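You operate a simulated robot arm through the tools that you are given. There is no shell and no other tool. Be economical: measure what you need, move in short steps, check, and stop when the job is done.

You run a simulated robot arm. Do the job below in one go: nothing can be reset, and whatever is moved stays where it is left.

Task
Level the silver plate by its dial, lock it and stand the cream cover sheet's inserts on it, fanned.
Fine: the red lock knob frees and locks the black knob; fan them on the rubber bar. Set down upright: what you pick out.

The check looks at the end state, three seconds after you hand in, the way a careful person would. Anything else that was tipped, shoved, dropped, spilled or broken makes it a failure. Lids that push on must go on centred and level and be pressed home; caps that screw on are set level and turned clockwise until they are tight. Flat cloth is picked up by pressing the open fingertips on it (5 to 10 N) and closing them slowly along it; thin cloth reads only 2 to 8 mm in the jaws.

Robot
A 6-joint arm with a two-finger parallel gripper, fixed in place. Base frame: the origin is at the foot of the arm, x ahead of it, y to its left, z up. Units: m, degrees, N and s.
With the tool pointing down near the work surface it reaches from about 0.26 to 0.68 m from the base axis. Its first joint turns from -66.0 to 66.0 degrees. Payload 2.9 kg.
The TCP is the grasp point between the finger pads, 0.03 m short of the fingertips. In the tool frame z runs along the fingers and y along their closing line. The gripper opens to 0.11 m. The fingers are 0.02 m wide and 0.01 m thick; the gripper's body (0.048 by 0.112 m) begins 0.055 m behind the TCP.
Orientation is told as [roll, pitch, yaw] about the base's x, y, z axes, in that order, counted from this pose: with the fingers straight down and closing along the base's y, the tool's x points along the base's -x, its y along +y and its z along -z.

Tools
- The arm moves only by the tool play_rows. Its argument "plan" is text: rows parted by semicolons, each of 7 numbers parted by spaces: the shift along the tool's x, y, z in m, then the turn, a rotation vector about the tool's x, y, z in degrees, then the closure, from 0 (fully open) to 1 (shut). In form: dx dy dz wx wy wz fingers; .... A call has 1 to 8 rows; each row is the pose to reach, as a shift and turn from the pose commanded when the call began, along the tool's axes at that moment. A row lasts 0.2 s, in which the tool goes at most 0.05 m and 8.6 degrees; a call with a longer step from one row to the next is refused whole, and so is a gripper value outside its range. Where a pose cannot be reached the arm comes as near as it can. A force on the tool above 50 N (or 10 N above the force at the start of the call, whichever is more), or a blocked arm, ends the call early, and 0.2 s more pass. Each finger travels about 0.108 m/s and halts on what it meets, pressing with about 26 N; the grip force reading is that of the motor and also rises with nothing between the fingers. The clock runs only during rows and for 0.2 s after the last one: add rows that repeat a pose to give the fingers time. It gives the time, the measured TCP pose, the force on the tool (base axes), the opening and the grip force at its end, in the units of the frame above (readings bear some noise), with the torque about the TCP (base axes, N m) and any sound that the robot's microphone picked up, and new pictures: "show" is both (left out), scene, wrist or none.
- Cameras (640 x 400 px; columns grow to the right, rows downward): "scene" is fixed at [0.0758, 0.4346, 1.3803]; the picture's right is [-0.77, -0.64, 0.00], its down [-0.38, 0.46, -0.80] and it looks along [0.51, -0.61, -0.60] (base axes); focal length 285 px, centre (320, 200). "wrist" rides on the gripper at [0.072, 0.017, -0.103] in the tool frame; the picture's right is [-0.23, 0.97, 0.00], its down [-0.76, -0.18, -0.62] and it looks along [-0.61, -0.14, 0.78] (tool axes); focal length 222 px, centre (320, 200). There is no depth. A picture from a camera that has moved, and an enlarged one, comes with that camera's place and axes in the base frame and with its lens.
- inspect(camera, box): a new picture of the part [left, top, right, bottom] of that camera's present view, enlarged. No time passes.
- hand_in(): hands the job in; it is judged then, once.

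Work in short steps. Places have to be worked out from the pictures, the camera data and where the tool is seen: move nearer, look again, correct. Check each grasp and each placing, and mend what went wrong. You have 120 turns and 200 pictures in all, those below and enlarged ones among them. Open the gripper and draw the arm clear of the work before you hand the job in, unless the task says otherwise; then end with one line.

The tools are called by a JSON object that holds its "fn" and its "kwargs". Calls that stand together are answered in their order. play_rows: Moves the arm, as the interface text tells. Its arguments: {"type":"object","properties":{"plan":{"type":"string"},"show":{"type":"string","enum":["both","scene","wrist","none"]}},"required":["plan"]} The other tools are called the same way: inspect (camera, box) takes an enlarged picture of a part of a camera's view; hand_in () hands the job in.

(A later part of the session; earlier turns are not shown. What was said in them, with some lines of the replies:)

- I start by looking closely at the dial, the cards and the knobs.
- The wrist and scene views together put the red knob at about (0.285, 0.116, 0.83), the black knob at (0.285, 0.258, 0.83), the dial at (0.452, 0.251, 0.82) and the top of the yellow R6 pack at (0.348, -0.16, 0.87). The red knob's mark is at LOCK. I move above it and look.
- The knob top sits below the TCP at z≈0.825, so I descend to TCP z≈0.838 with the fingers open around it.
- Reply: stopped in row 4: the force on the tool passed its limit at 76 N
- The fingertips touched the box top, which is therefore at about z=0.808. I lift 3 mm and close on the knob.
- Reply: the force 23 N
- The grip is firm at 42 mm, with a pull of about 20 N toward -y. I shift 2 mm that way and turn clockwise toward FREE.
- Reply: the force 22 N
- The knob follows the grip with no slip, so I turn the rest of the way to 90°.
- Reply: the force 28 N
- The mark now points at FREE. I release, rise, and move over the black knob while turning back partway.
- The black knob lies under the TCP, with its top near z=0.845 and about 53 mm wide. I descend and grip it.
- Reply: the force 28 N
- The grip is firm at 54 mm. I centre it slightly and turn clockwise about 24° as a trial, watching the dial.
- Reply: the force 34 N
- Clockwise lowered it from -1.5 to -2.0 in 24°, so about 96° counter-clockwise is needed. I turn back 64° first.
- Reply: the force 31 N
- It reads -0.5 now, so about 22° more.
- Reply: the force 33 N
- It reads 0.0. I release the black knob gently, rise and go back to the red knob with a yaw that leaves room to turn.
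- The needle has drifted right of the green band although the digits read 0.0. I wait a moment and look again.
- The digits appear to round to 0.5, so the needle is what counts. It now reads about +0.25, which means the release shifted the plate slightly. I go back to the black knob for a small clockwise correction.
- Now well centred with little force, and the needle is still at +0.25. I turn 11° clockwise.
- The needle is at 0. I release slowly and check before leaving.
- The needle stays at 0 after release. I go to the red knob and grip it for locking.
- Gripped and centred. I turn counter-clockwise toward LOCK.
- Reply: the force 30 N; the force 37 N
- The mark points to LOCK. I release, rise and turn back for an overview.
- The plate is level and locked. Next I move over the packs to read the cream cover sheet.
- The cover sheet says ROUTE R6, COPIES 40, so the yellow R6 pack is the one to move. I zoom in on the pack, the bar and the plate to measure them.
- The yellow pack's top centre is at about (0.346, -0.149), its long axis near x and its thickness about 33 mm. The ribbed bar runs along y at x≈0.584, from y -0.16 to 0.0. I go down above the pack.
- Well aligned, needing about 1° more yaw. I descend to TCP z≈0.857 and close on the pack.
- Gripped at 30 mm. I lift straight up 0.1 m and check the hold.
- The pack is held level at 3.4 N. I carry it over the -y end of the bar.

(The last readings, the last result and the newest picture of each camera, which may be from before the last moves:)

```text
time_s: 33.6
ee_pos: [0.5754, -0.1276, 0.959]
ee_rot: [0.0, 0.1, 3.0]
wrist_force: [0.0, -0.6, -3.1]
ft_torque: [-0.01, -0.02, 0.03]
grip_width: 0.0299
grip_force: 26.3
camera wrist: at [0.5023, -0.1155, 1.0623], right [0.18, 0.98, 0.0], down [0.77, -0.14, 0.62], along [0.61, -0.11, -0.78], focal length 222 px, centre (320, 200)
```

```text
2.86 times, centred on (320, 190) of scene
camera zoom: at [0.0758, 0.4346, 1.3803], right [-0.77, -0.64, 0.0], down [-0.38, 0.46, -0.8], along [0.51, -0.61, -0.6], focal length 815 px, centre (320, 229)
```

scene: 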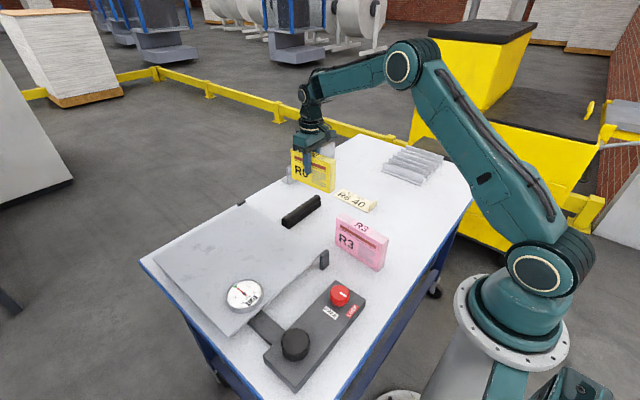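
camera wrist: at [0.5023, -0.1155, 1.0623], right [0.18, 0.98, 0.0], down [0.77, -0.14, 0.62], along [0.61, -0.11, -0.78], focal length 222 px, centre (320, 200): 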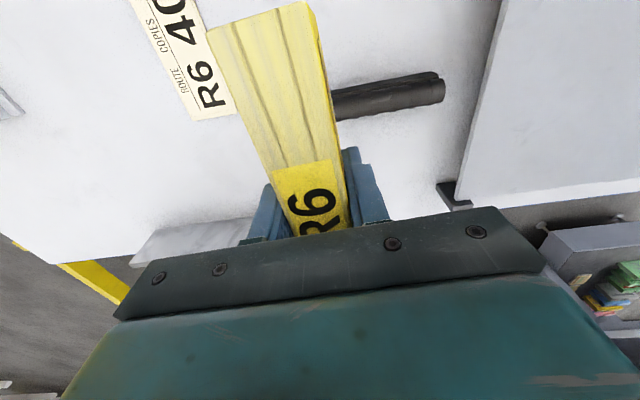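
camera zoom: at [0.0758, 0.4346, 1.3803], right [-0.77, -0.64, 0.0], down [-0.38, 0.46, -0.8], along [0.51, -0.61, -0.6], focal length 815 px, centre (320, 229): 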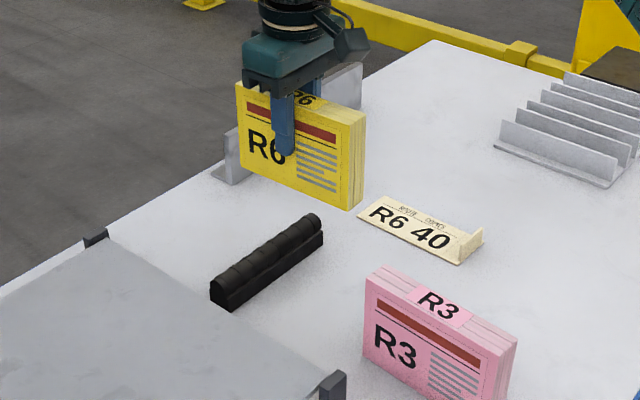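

The bar is at x≈0.577, right under the pack. I lower it near the bar top.

{"fn": "play_rows", "kwargs": {"plan": "0 0 0.025 0 0 0 0.8;0 0 0.05 0 0 0 0.8;0 0 0.058 0 0 0 0.8;0 0 0.058 0 0 0 0.8", "show": "none"}}

{"fn": "inspect", "kwargs": {"camera": "scene", "box": [260, 150, 360, 250]}}

```text
time_s: 34.6
ee_pos: [0.5759, -0.1294, 0.8986]
ee_rot: [-0.1, -0.1, 3.0]
wrist_force: [0.0, -0.3, -2.6]
ft_torque: [0.0, 0.0, 0.03]
grip_width: 0.0298
grip_force: 26.2
```

```text
4.00 times, centred on (310, 200) of scene
camera zoom: at [0.0758, 0.4346, 1.3803], right [-0.77, -0.64, 0.0], down [-0.38, 0.46, -0.8], along [0.51, -0.61, -0.6], focal length 1141 px, centre (360, 200)
```

zoom: 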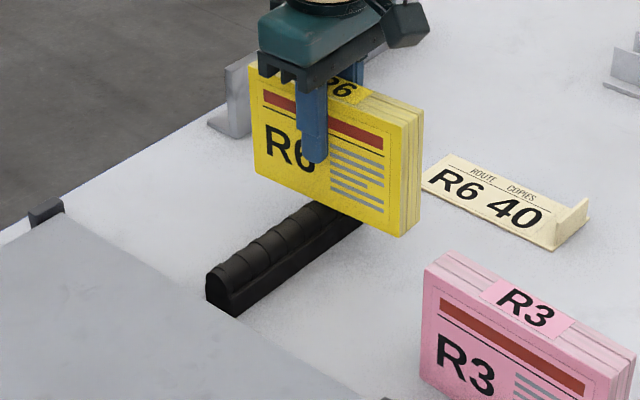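

I creep down in small steps to feel for the bar.

{"fn": "play_rows", "kwargs": {"plan": "0 0 0.002 0 0 0 0.8;0 0 0.004 0 0 0 0.8;0 0 0.006 0 0 0 0.8", "show": "none"}}

{"fn": "play_rows", "kwargs": {"plan": "0 0 0.001 0 0 0 0.8;0 0 0.002 0 0 0 0.8;0 0 0.003 0 0 0 0.8", "show": "none"}}

{"fn": "play_rows", "kwargs": {"plan": "0 0 0.001 0 0 0 0.8;0 0 0.002 0 0 0 0.8", "show": "none"}}

```text
time_s: 35.4
ee_pos: [0.577, -0.1293, 0.895]
ee_rot: [-0.1, -0.3, 3.1]
wrist_force: [-3.8, 0.4, 19.6]
ft_torque: [0.11, 0.27, 0.03]
grip_width: 0.0302
grip_force: 26.5
```

```text
time_s: 36.2
ee_pos: [0.5766, -0.1287, 0.8912]
ee_rot: [-0.1, -0.3, 2.7]
wrist_force: [2.6, -2.9, 19.3]
ft_torque: [-0.07, -0.28, -0.02]
grip_width: 0.0298
grip_force: 26.0
```

```text
time_s: 36.8
ee_pos: [0.575, -0.1292, 0.8871]
ee_rot: [0.0, -0.1, 3.0]
wrist_force: [-0.5, -2.1, 22.0]
ft_torque: [-0.14, -0.01, 0.0]
grip_width: 0.0298
grip_force: 25.5
```

Contact came at z≈0.895, but the force holds near 20 N as I go lower, so the pack is probably sliding up in the grip. I ease off slightly and look.

{"fn": "play_rows", "kwargs": {"plan": "0 0 -0.001 0 0 0 0.8;0 0 -0.001 0 0 0 0.8", "show": "wrist"}}

{"fn": "inspect", "kwargs": {"camera": "scene", "box": [260, 150, 360, 250]}}

```text
time_s: 37.4
ee_pos: [0.5748, -0.1288, 0.8888]
ee_rot: [-0.1, -0.1, 2.9]
wrist_force: [2.3, -1.7, 13.9]
ft_torque: [-0.13, -0.28, -0.01]
grip_width: 0.0298
grip_force: 25.4
camera wrist: at [0.5013, -0.1165, 0.9921], right [0.18, 0.98, 0.0], down [0.77, -0.14, 0.62], along [0.62, -0.11, -0.78], focal length 222 px, centre (320, 200)
```

wrist: 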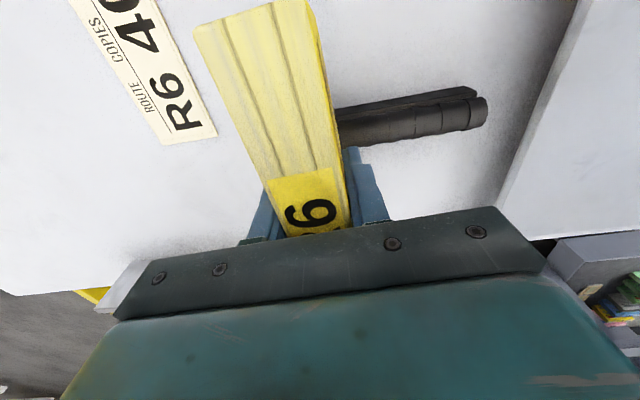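

```text
4.00 times, centred on (310, 200) of scene
camera zoom: at [0.0756, 0.4346, 1.3803], right [-0.77, -0.64, 0.0], down [-0.38, 0.46, -0.8], along [0.51, -0.61, -0.6], focal length 1141 px, centre (360, 200)
```

zoom: 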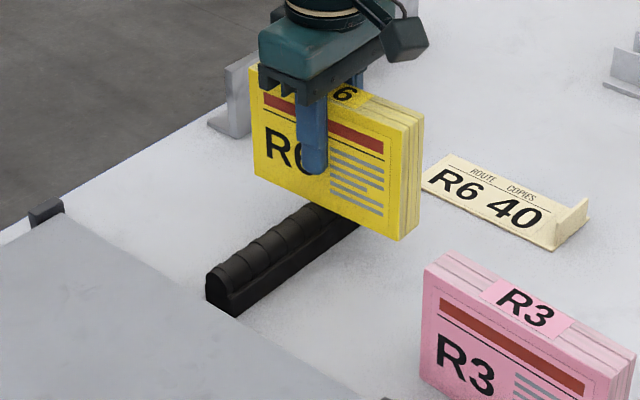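

It slid up about 7 mm and still presses at about 14 N. I now stroke along the bar toward +y, listening and watching the forces.

{"fn": "play_rows", "kwargs": {"plan": "0 0.01 -0.0005 0 0 0 0.8;0 0.022 -0.0005 0 0 0 0.8;0 0.034 -0.0005 0 0 0 0.8;0 0.046 -0.0005 0 0 0 0.8;0 0.058 -0.0005 0 0 0 0.8;0 0.07 -0.0005 0 0 0 0.8", "show": "wrist"}}

{"fn": "inspect", "kwargs": {"camera": "scene", "box": [250, 150, 350, 250]}}

```text
time_s: 38.8
ee_pos: [0.57, -0.0587, 0.8881]
ee_rot: [0.1, 0.0, 3.1]
wrist_force: [0.0, -0.7, -3.8]
ft_torque: [0.01, -0.04, 0.01]
grip_width: 0.03
grip_force: 26.0
camera wrist: at [0.497, -0.0462, 0.9924], right [0.17, 0.98, 0.0], down [0.77, -0.14, 0.62], along [0.61, -0.11, -0.78], focal length 222 px, centre (320, 200)
```

wrist: 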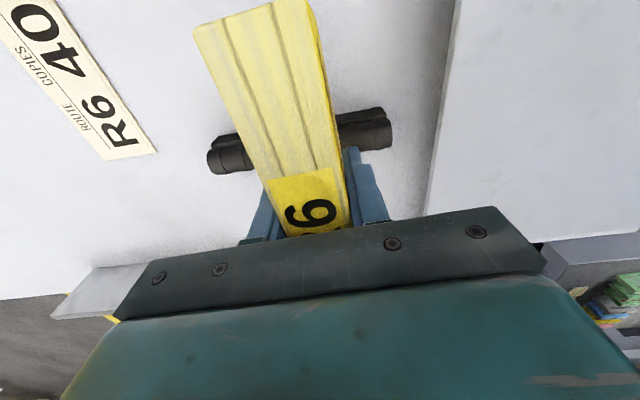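

```text
4.00 times, centred on (300, 200) of scene
camera zoom: at [0.0758, 0.4346, 1.3803], right [-0.77, -0.64, 0.0], down [-0.38, 0.46, -0.8], along [0.51, -0.61, -0.6], focal length 1141 px, centre (400, 200)
```

zoom: 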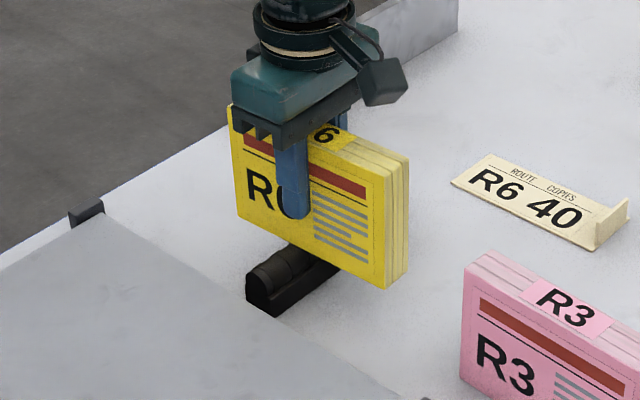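

Contact was lost during the stroke: the force went back to the pack's weight alone. I lower in small steps to press about 10 N again.

{"fn": "play_rows", "kwargs": {"plan": "0 0 0.001 0 0 0 0.8;0 0 0.001 0 0 0 0.8", "show": "none"}}

{"fn": "play_rows", "kwargs": {"plan": "0 0 0.001 0 0 0 0.8;0 0 0.001 0 0 0 0.8", "show": "none"}}

```text
time_s: 39.4
ee_pos: [0.5717, -0.0573, 0.8893]
ee_rot: [0.0, -0.1, 2.9]
wrist_force: [-7.5, 2.3, 6.1]
ft_torque: [0.06, 0.36, -0.07]
grip_width: 0.0298
grip_force: 26.0
```

```text
time_s: 40.0
ee_pos: [0.5717, -0.0578, 0.8887]
ee_rot: [0.0, 0.0, 3.2]
wrist_force: [-9.2, 6.9, 14.6]
ft_torque: [0.27, 0.46, -0.03]
grip_width: 0.0299
grip_force: 25.7
```

I'm pressing at about 15 N. I stroke back toward -y in a shorter segment and read the force.

{"fn": "play_rows", "kwargs": {"plan": "0 -0.008 0 0 0 0 0.8;0 -0.016 0 0 0 0 0.8;0 -0.024 0 0 0 0 0.8;0 -0.032 0 0 0 0 0.8", "show": "none"}}

{"fn": "inspect", "kwargs": {"camera": "scene", "box": [250, 150, 350, 250]}}

```text
time_s: 41.0
ee_pos: [0.5747, -0.0904, 0.888]
ee_rot: [0.1, -0.1, 3.2]
wrist_force: [0.1, 13.8, 15.6]
ft_torque: [0.68, -0.14, 0.09]
grip_width: 0.0296
grip_force: 26.0
```

```text
4.00 times, centred on (300, 200) of scene
camera zoom: at [0.0755, 0.435, 1.3802], right [-0.77, -0.64, 0.0], down [-0.38, 0.46, -0.8], along [0.51, -0.61, -0.6], focal length 1141 px, centre (400, 200)
```

zoom: 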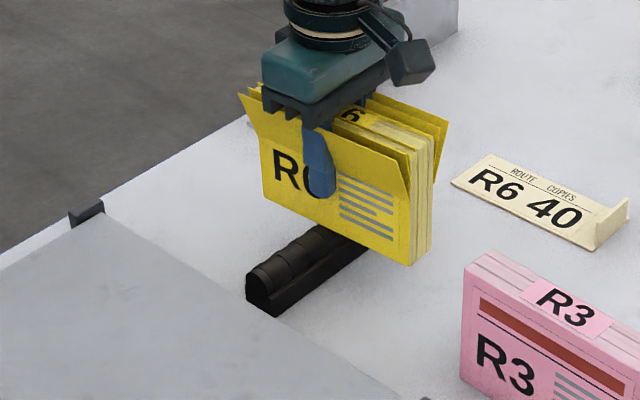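

It's working: the sheets are splaying open. I continue the stroke to complete the fan.

{"fn": "play_rows", "kwargs": {"plan": "0 -0.008 0 0 0 0 0.8;0 -0.016 0 0 0 0 0.8;0 -0.024 0 0 0 0 0.8;0 -0.032 0 0 0 0 0.8", "show": "none"}}

{"fn": "inspect", "kwargs": {"camera": "scene", "box": [260, 140, 360, 240]}}

```text
time_s: 42.0
ee_pos: [0.5761, -0.1225, 0.8861]
ee_rot: [-0.1, -0.2, 3.1]
wrist_force: [0.5, 13.7, 20.3]
ft_torque: [0.78, -0.07, 0.0]
grip_width: 0.0299
grip_force: 25.5
```

```text
4.00 times, centred on (310, 190) of scene
camera zoom: at [0.0754, 0.435, 1.3802], right [-0.77, -0.64, 0.0], down [-0.38, 0.46, -0.8], along [0.51, -0.61, -0.6], focal length 1141 px, centre (360, 240)
```

zoom: 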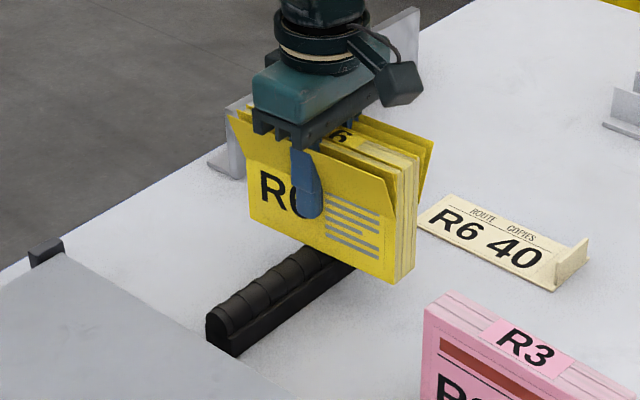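

The state is stable and clearly fanned. I lift clear and check the pack.

{"fn": "play_rows", "kwargs": {"plan": "0 0 -0.01 0 0 0 0.8;0 0 -0.04 0 0 0 0.8;0 0 -0.08 0 0 0 0.8;0 0 -0.11 0 0 0 0.8;0 0 -0.11 0 0 0 0.8", "show": "wrist"}}

{"fn": "inspect", "kwargs": {"camera": "scene", "box": [250, 100, 380, 220]}}

{"fn": "inspect", "kwargs": {"camera": "scene", "box": [130, 180, 340, 350]}}

```text
time_s: 43.2
ee_pos: [0.5757, -0.1248, 0.9988]
ee_rot: [0.1, 0.0, 3.0]
wrist_force: [0.1, 1.4, -3.5]
ft_torque: [0.03, -0.01, 0.01]
grip_width: 0.0299
grip_force: 25.8
camera wrist: at [0.5008, -0.1117, 1.1018], right [0.18, 0.98, 0.0], down [0.77, -0.14, 0.62], along [0.61, -0.11, -0.78], focal length 222 px, centre (320, 200)
```

wrist: 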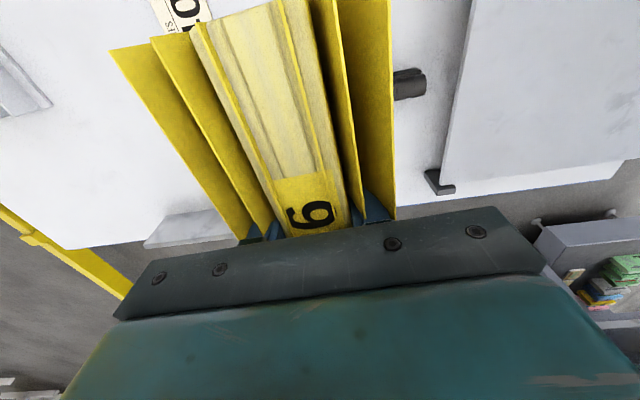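

```text
3.33 times, centred on (315, 160) of scene
camera zoom: at [0.0758, 0.4346, 1.3803], right [-0.77, -0.64, 0.0], down [-0.38, 0.46, -0.8], along [0.51, -0.61, -0.6], focal length 951 px, centre (337, 333)
```

zoom: 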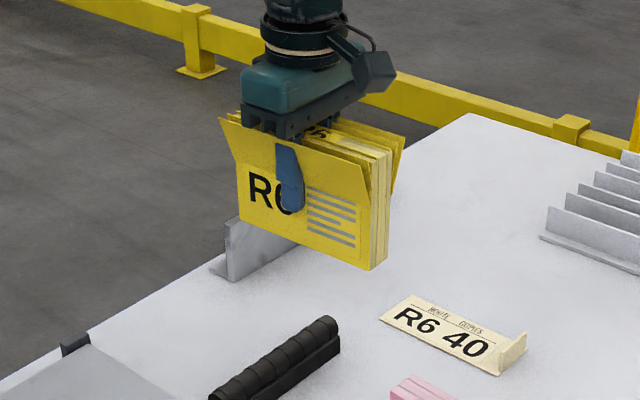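

```text
2.35 times, centred on (235, 265) of scene
camera zoom: at [0.0758, 0.4346, 1.3803], right [-0.77, -0.64, 0.0], down [-0.38, 0.46, -0.8], along [0.51, -0.61, -0.6], focal length 671 px, centre (520, 47)
```

zoom: 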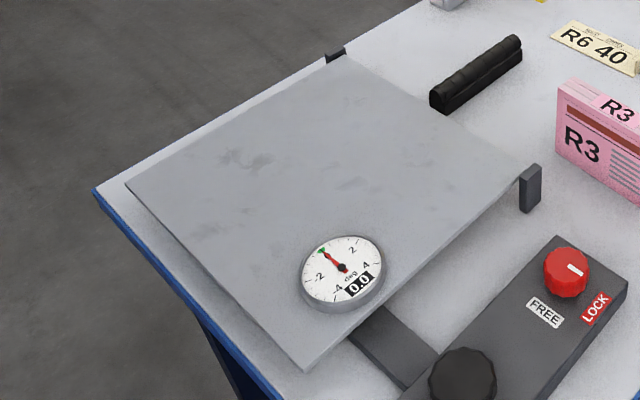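

It is held and nicely fanned. The plate spans about x 0.41–0.74 and y 0.03–0.33, with the dial near (0.45, 0.25). I carry the pack to about (0.56, 0.15).

{"fn": "play_rows", "kwargs": {"plan": "0 0.03 0 0 0 0 0.8;0.0005 0.07 0 0 0 0 0.8;0.0005 0.11 0 0 0 0 0.8;0.001 0.15 0 0 0 0 0.8;0.001 0.19 0 0 0 0 0.8;0.0015 0.23 0 0 0 0 0.8;0.0017 0.26 0 0 0 0 0.8;0.0017 0.275 0 0 0 0 0.8"}}

```text
time_s: 45.0
ee_pos: [0.5586, 0.1518, 0.9978]
ee_rot: [0.1, -0.1, 3.0]
wrist_force: [0.0, 0.8, -2.8]
ft_torque: [0.01, 0.02, 0.03]
grip_width: 0.0302
grip_force: 25.7
camera wrist: at [0.4857, 0.1646, 1.1009], right [0.18, 0.98, 0.0], down [0.77, -0.14, 0.62], along [0.61, -0.11, -0.78], focal length 222 px, centre (320, 200)
```

scene: 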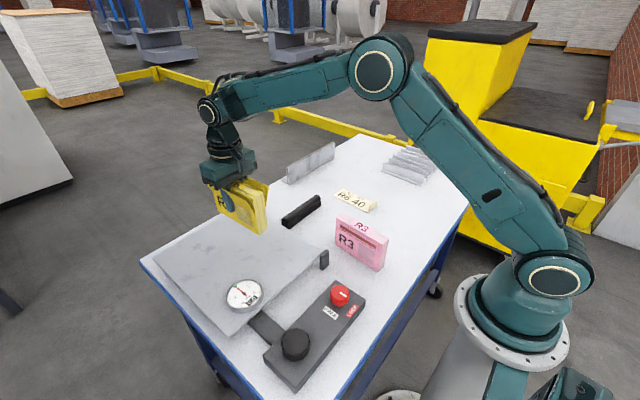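
wrist: 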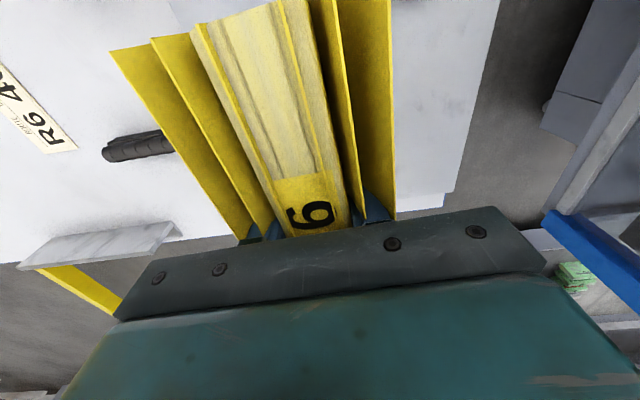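

The pack hovers over the plate. I lower it to just above the surface.

{"fn": "play_rows", "kwargs": {"plan": "0 0 0.03 0 0 0 0.8;0 0 0.06 0 0 0 0.8;0 0 0.09 0 0 0 0.8;0 0 0.105 0 0 0 0.8;0 0 0.105 0 0 0 0.8", "show": "none"}}

{"fn": "inspect", "kwargs": {"camera": "scene", "box": [180, 170, 320, 300]}}

```text
time_s: 46.2
ee_pos: [0.5602, 0.1523, 0.8932]
ee_rot: [0.1, -0.3, 3.0]
wrist_force: [2.4, 0.0, 4.1]
ft_torque: [-0.02, 0.17, 0.01]
grip_width: 0.0301
grip_force: 8.3
```

```text
3.08 times, centred on (250, 235) of scene
camera zoom: at [0.0756, 0.4345, 1.3804], right [-0.77, -0.64, 0.0], down [-0.38, 0.46, -0.8], along [0.51, -0.61, -0.6], focal length 878 px, centre (535, 92)
```

zoom: 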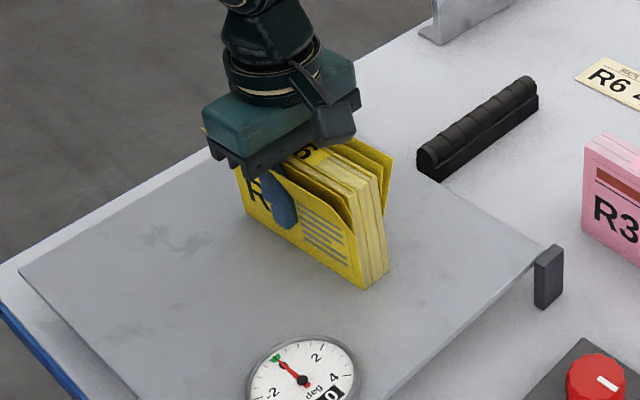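

It touched the plate at about 7 N. I settle another 1 mm and open the fingers slowly by a small amount.

{"fn": "play_rows", "kwargs": {"plan": "0 0 0.001 0 0 0 0.8;0 0 0.001 0 0 0 0.72;0 0 0.001 0 0 0 0.68;0 0 0.001 0 0 0 0.64;0 0 0.001 0 0 0 0.6;0 0 0.001 0 0 0 0.6", "show": "wrist"}}

{"fn": "inspect", "kwargs": {"camera": "scene", "box": [180, 170, 320, 300]}}

```text
time_s: 47.6
ee_pos: [0.5581, 0.1505, 0.8917]
ee_rot: [0.1, -0.1, 3.0]
wrist_force: [-0.4, -0.6, -0.6]
ft_torque: [-0.01, 0.03, -0.01]
grip_width: 0.0436
grip_force: 0.1
camera wrist: at [0.485, 0.1635, 0.9953], right [0.18, 0.98, 0.0], down [0.77, -0.14, 0.62], along [0.61, -0.11, -0.78], focal length 222 px, centre (320, 200)
```

wrist: 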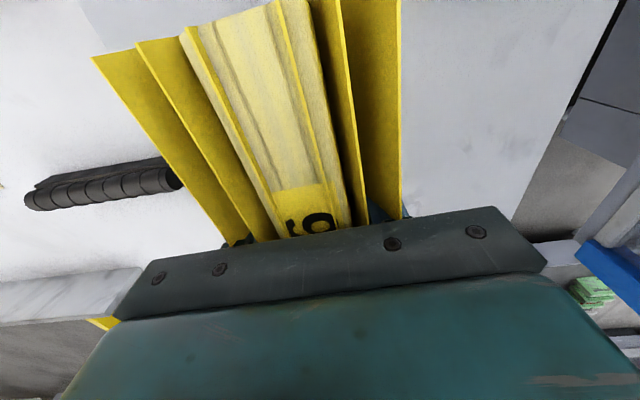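

```text
3.08 times, centred on (250, 235) of scene
camera zoom: at [0.0758, 0.4346, 1.3803], right [-0.77, -0.64, 0.0], down [-0.38, 0.46, -0.8], along [0.51, -0.61, -0.6], focal length 878 px, centre (535, 92)
```

zoom: 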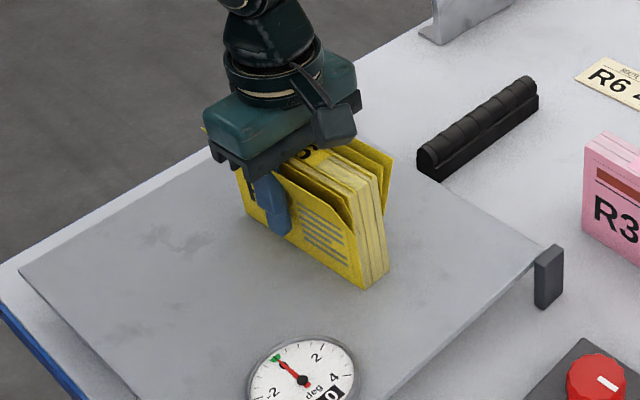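

The fingers are free at 44 mm with no force, and the pack stands. I rise straight up slowly.

{"fn": "play_rows", "kwargs": {"plan": "0 0 -0.01 0 0 0 0.6;0 0 -0.025 0 0 0 0.6;0 0 -0.045 0 0 0 0.6;0 0 -0.08 0 0 0 0.6;0 0 -0.12 0 0 0 0.6;0 0 -0.16 0 0 0 0.5"}}

{"fn": "inspect", "kwargs": {"camera": "scene", "box": [180, 170, 320, 310]}}

```text
time_s: 49.0
ee_pos: [0.5599, 0.1504, 1.0508]
ee_rot: [0.0, -0.1, 3.0]
wrist_force: [0.3, -0.7, -0.6]
ft_torque: [0.01, -0.01, 0.0]
grip_width: 0.055
grip_force: 0.0
camera wrist: at [0.4855, 0.1633, 1.155], right [0.18, 0.98, 0.0], down [0.77, -0.14, 0.62], along [0.61, -0.11, -0.78], focal length 222 px, centre (320, 200)
```

scene: 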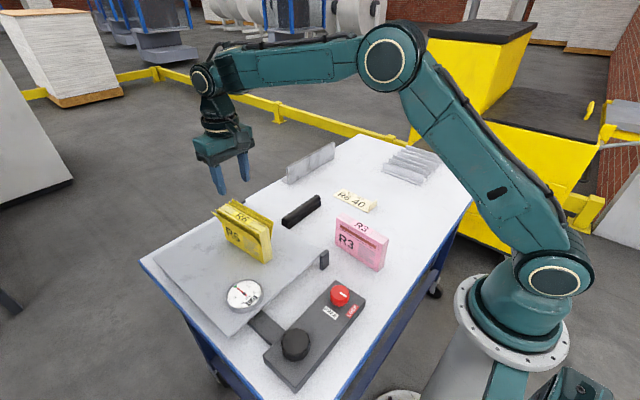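
wrist: 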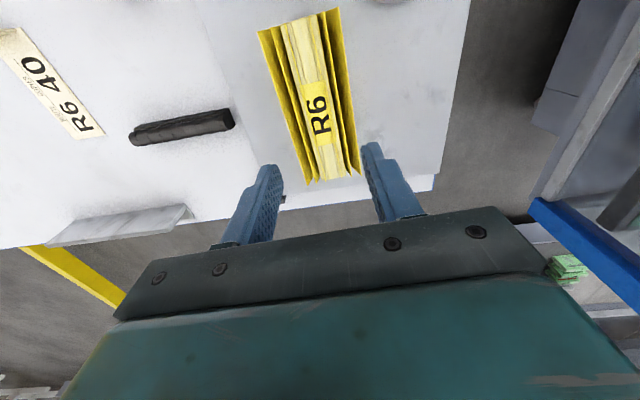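

```text
2.86 times, centred on (250, 240) of scene
camera zoom: at [0.0758, 0.4346, 1.3803], right [-0.77, -0.64, 0.0], down [-0.38, 0.46, -0.8], along [0.51, -0.61, -0.6], focal length 815 px, centre (520, 86)
```

zoom: 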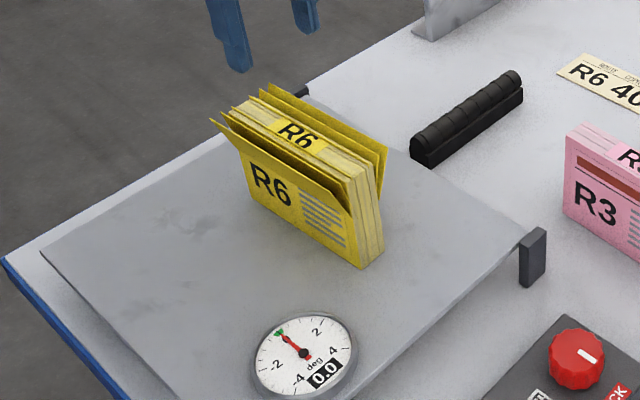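

The R6 inserts stand upright and fanned on the plate, the dial reads 0 and the knob is locked. I draw the arm clear with the gripper open.

{"fn": "play_rows", "kwargs": {"plan": "0 0 -0.04 0 0 0 0.3;0.01 0 -0.08 0 0 0 0;0.04 0 -0.11 0 0 0 0;0.08 0 -0.13 0 0 0 0;0.12 0 -0.15 0 0 0 0;0.16 0 -0.15 0 0 0 0;0.2 0 -0.15 0 0 0 0", "show": "scene"}}

{"fn": "inspect", "kwargs": {"camera": "scene", "box": [140, 130, 480, 390]}}

```text
time_s: 50.6
ee_pos: [0.3582, 0.1412, 1.1999]
ee_rot: [0.0, -0.1, 3.0]
wrist_force: [-0.9, 1.1, -0.1]
ft_torque: [-0.04, 0.0, -0.01]
grip_width: 0.1103
grip_force: 0.1
```

scene: 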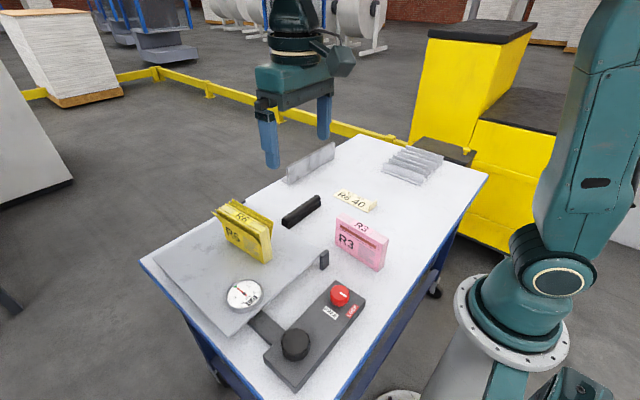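

```text
1.54 times, centred on (310, 260) of scene
camera zoom: at [0.0758, 0.4346, 1.3803], right [-0.77, -0.64, 0.0], down [-0.38, 0.46, -0.8], along [0.51, -0.61, -0.6], focal length 439 px, centre (335, 108)
```

zoom: 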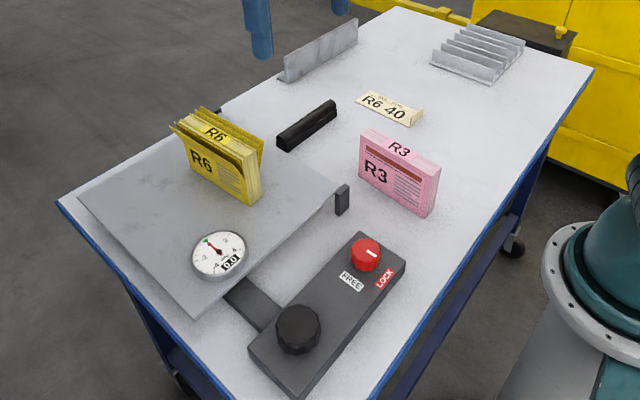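

Everything is in place and the arm is clear, so I hand in.

{"fn": "hand_in", "kwargs": {}}

```text
The job is handed in.
```

The plate is level (dial needle at 0) and locked, and the R6 inserts named on the cream cover sheet stand upright and fanned on it; the job is handed in.
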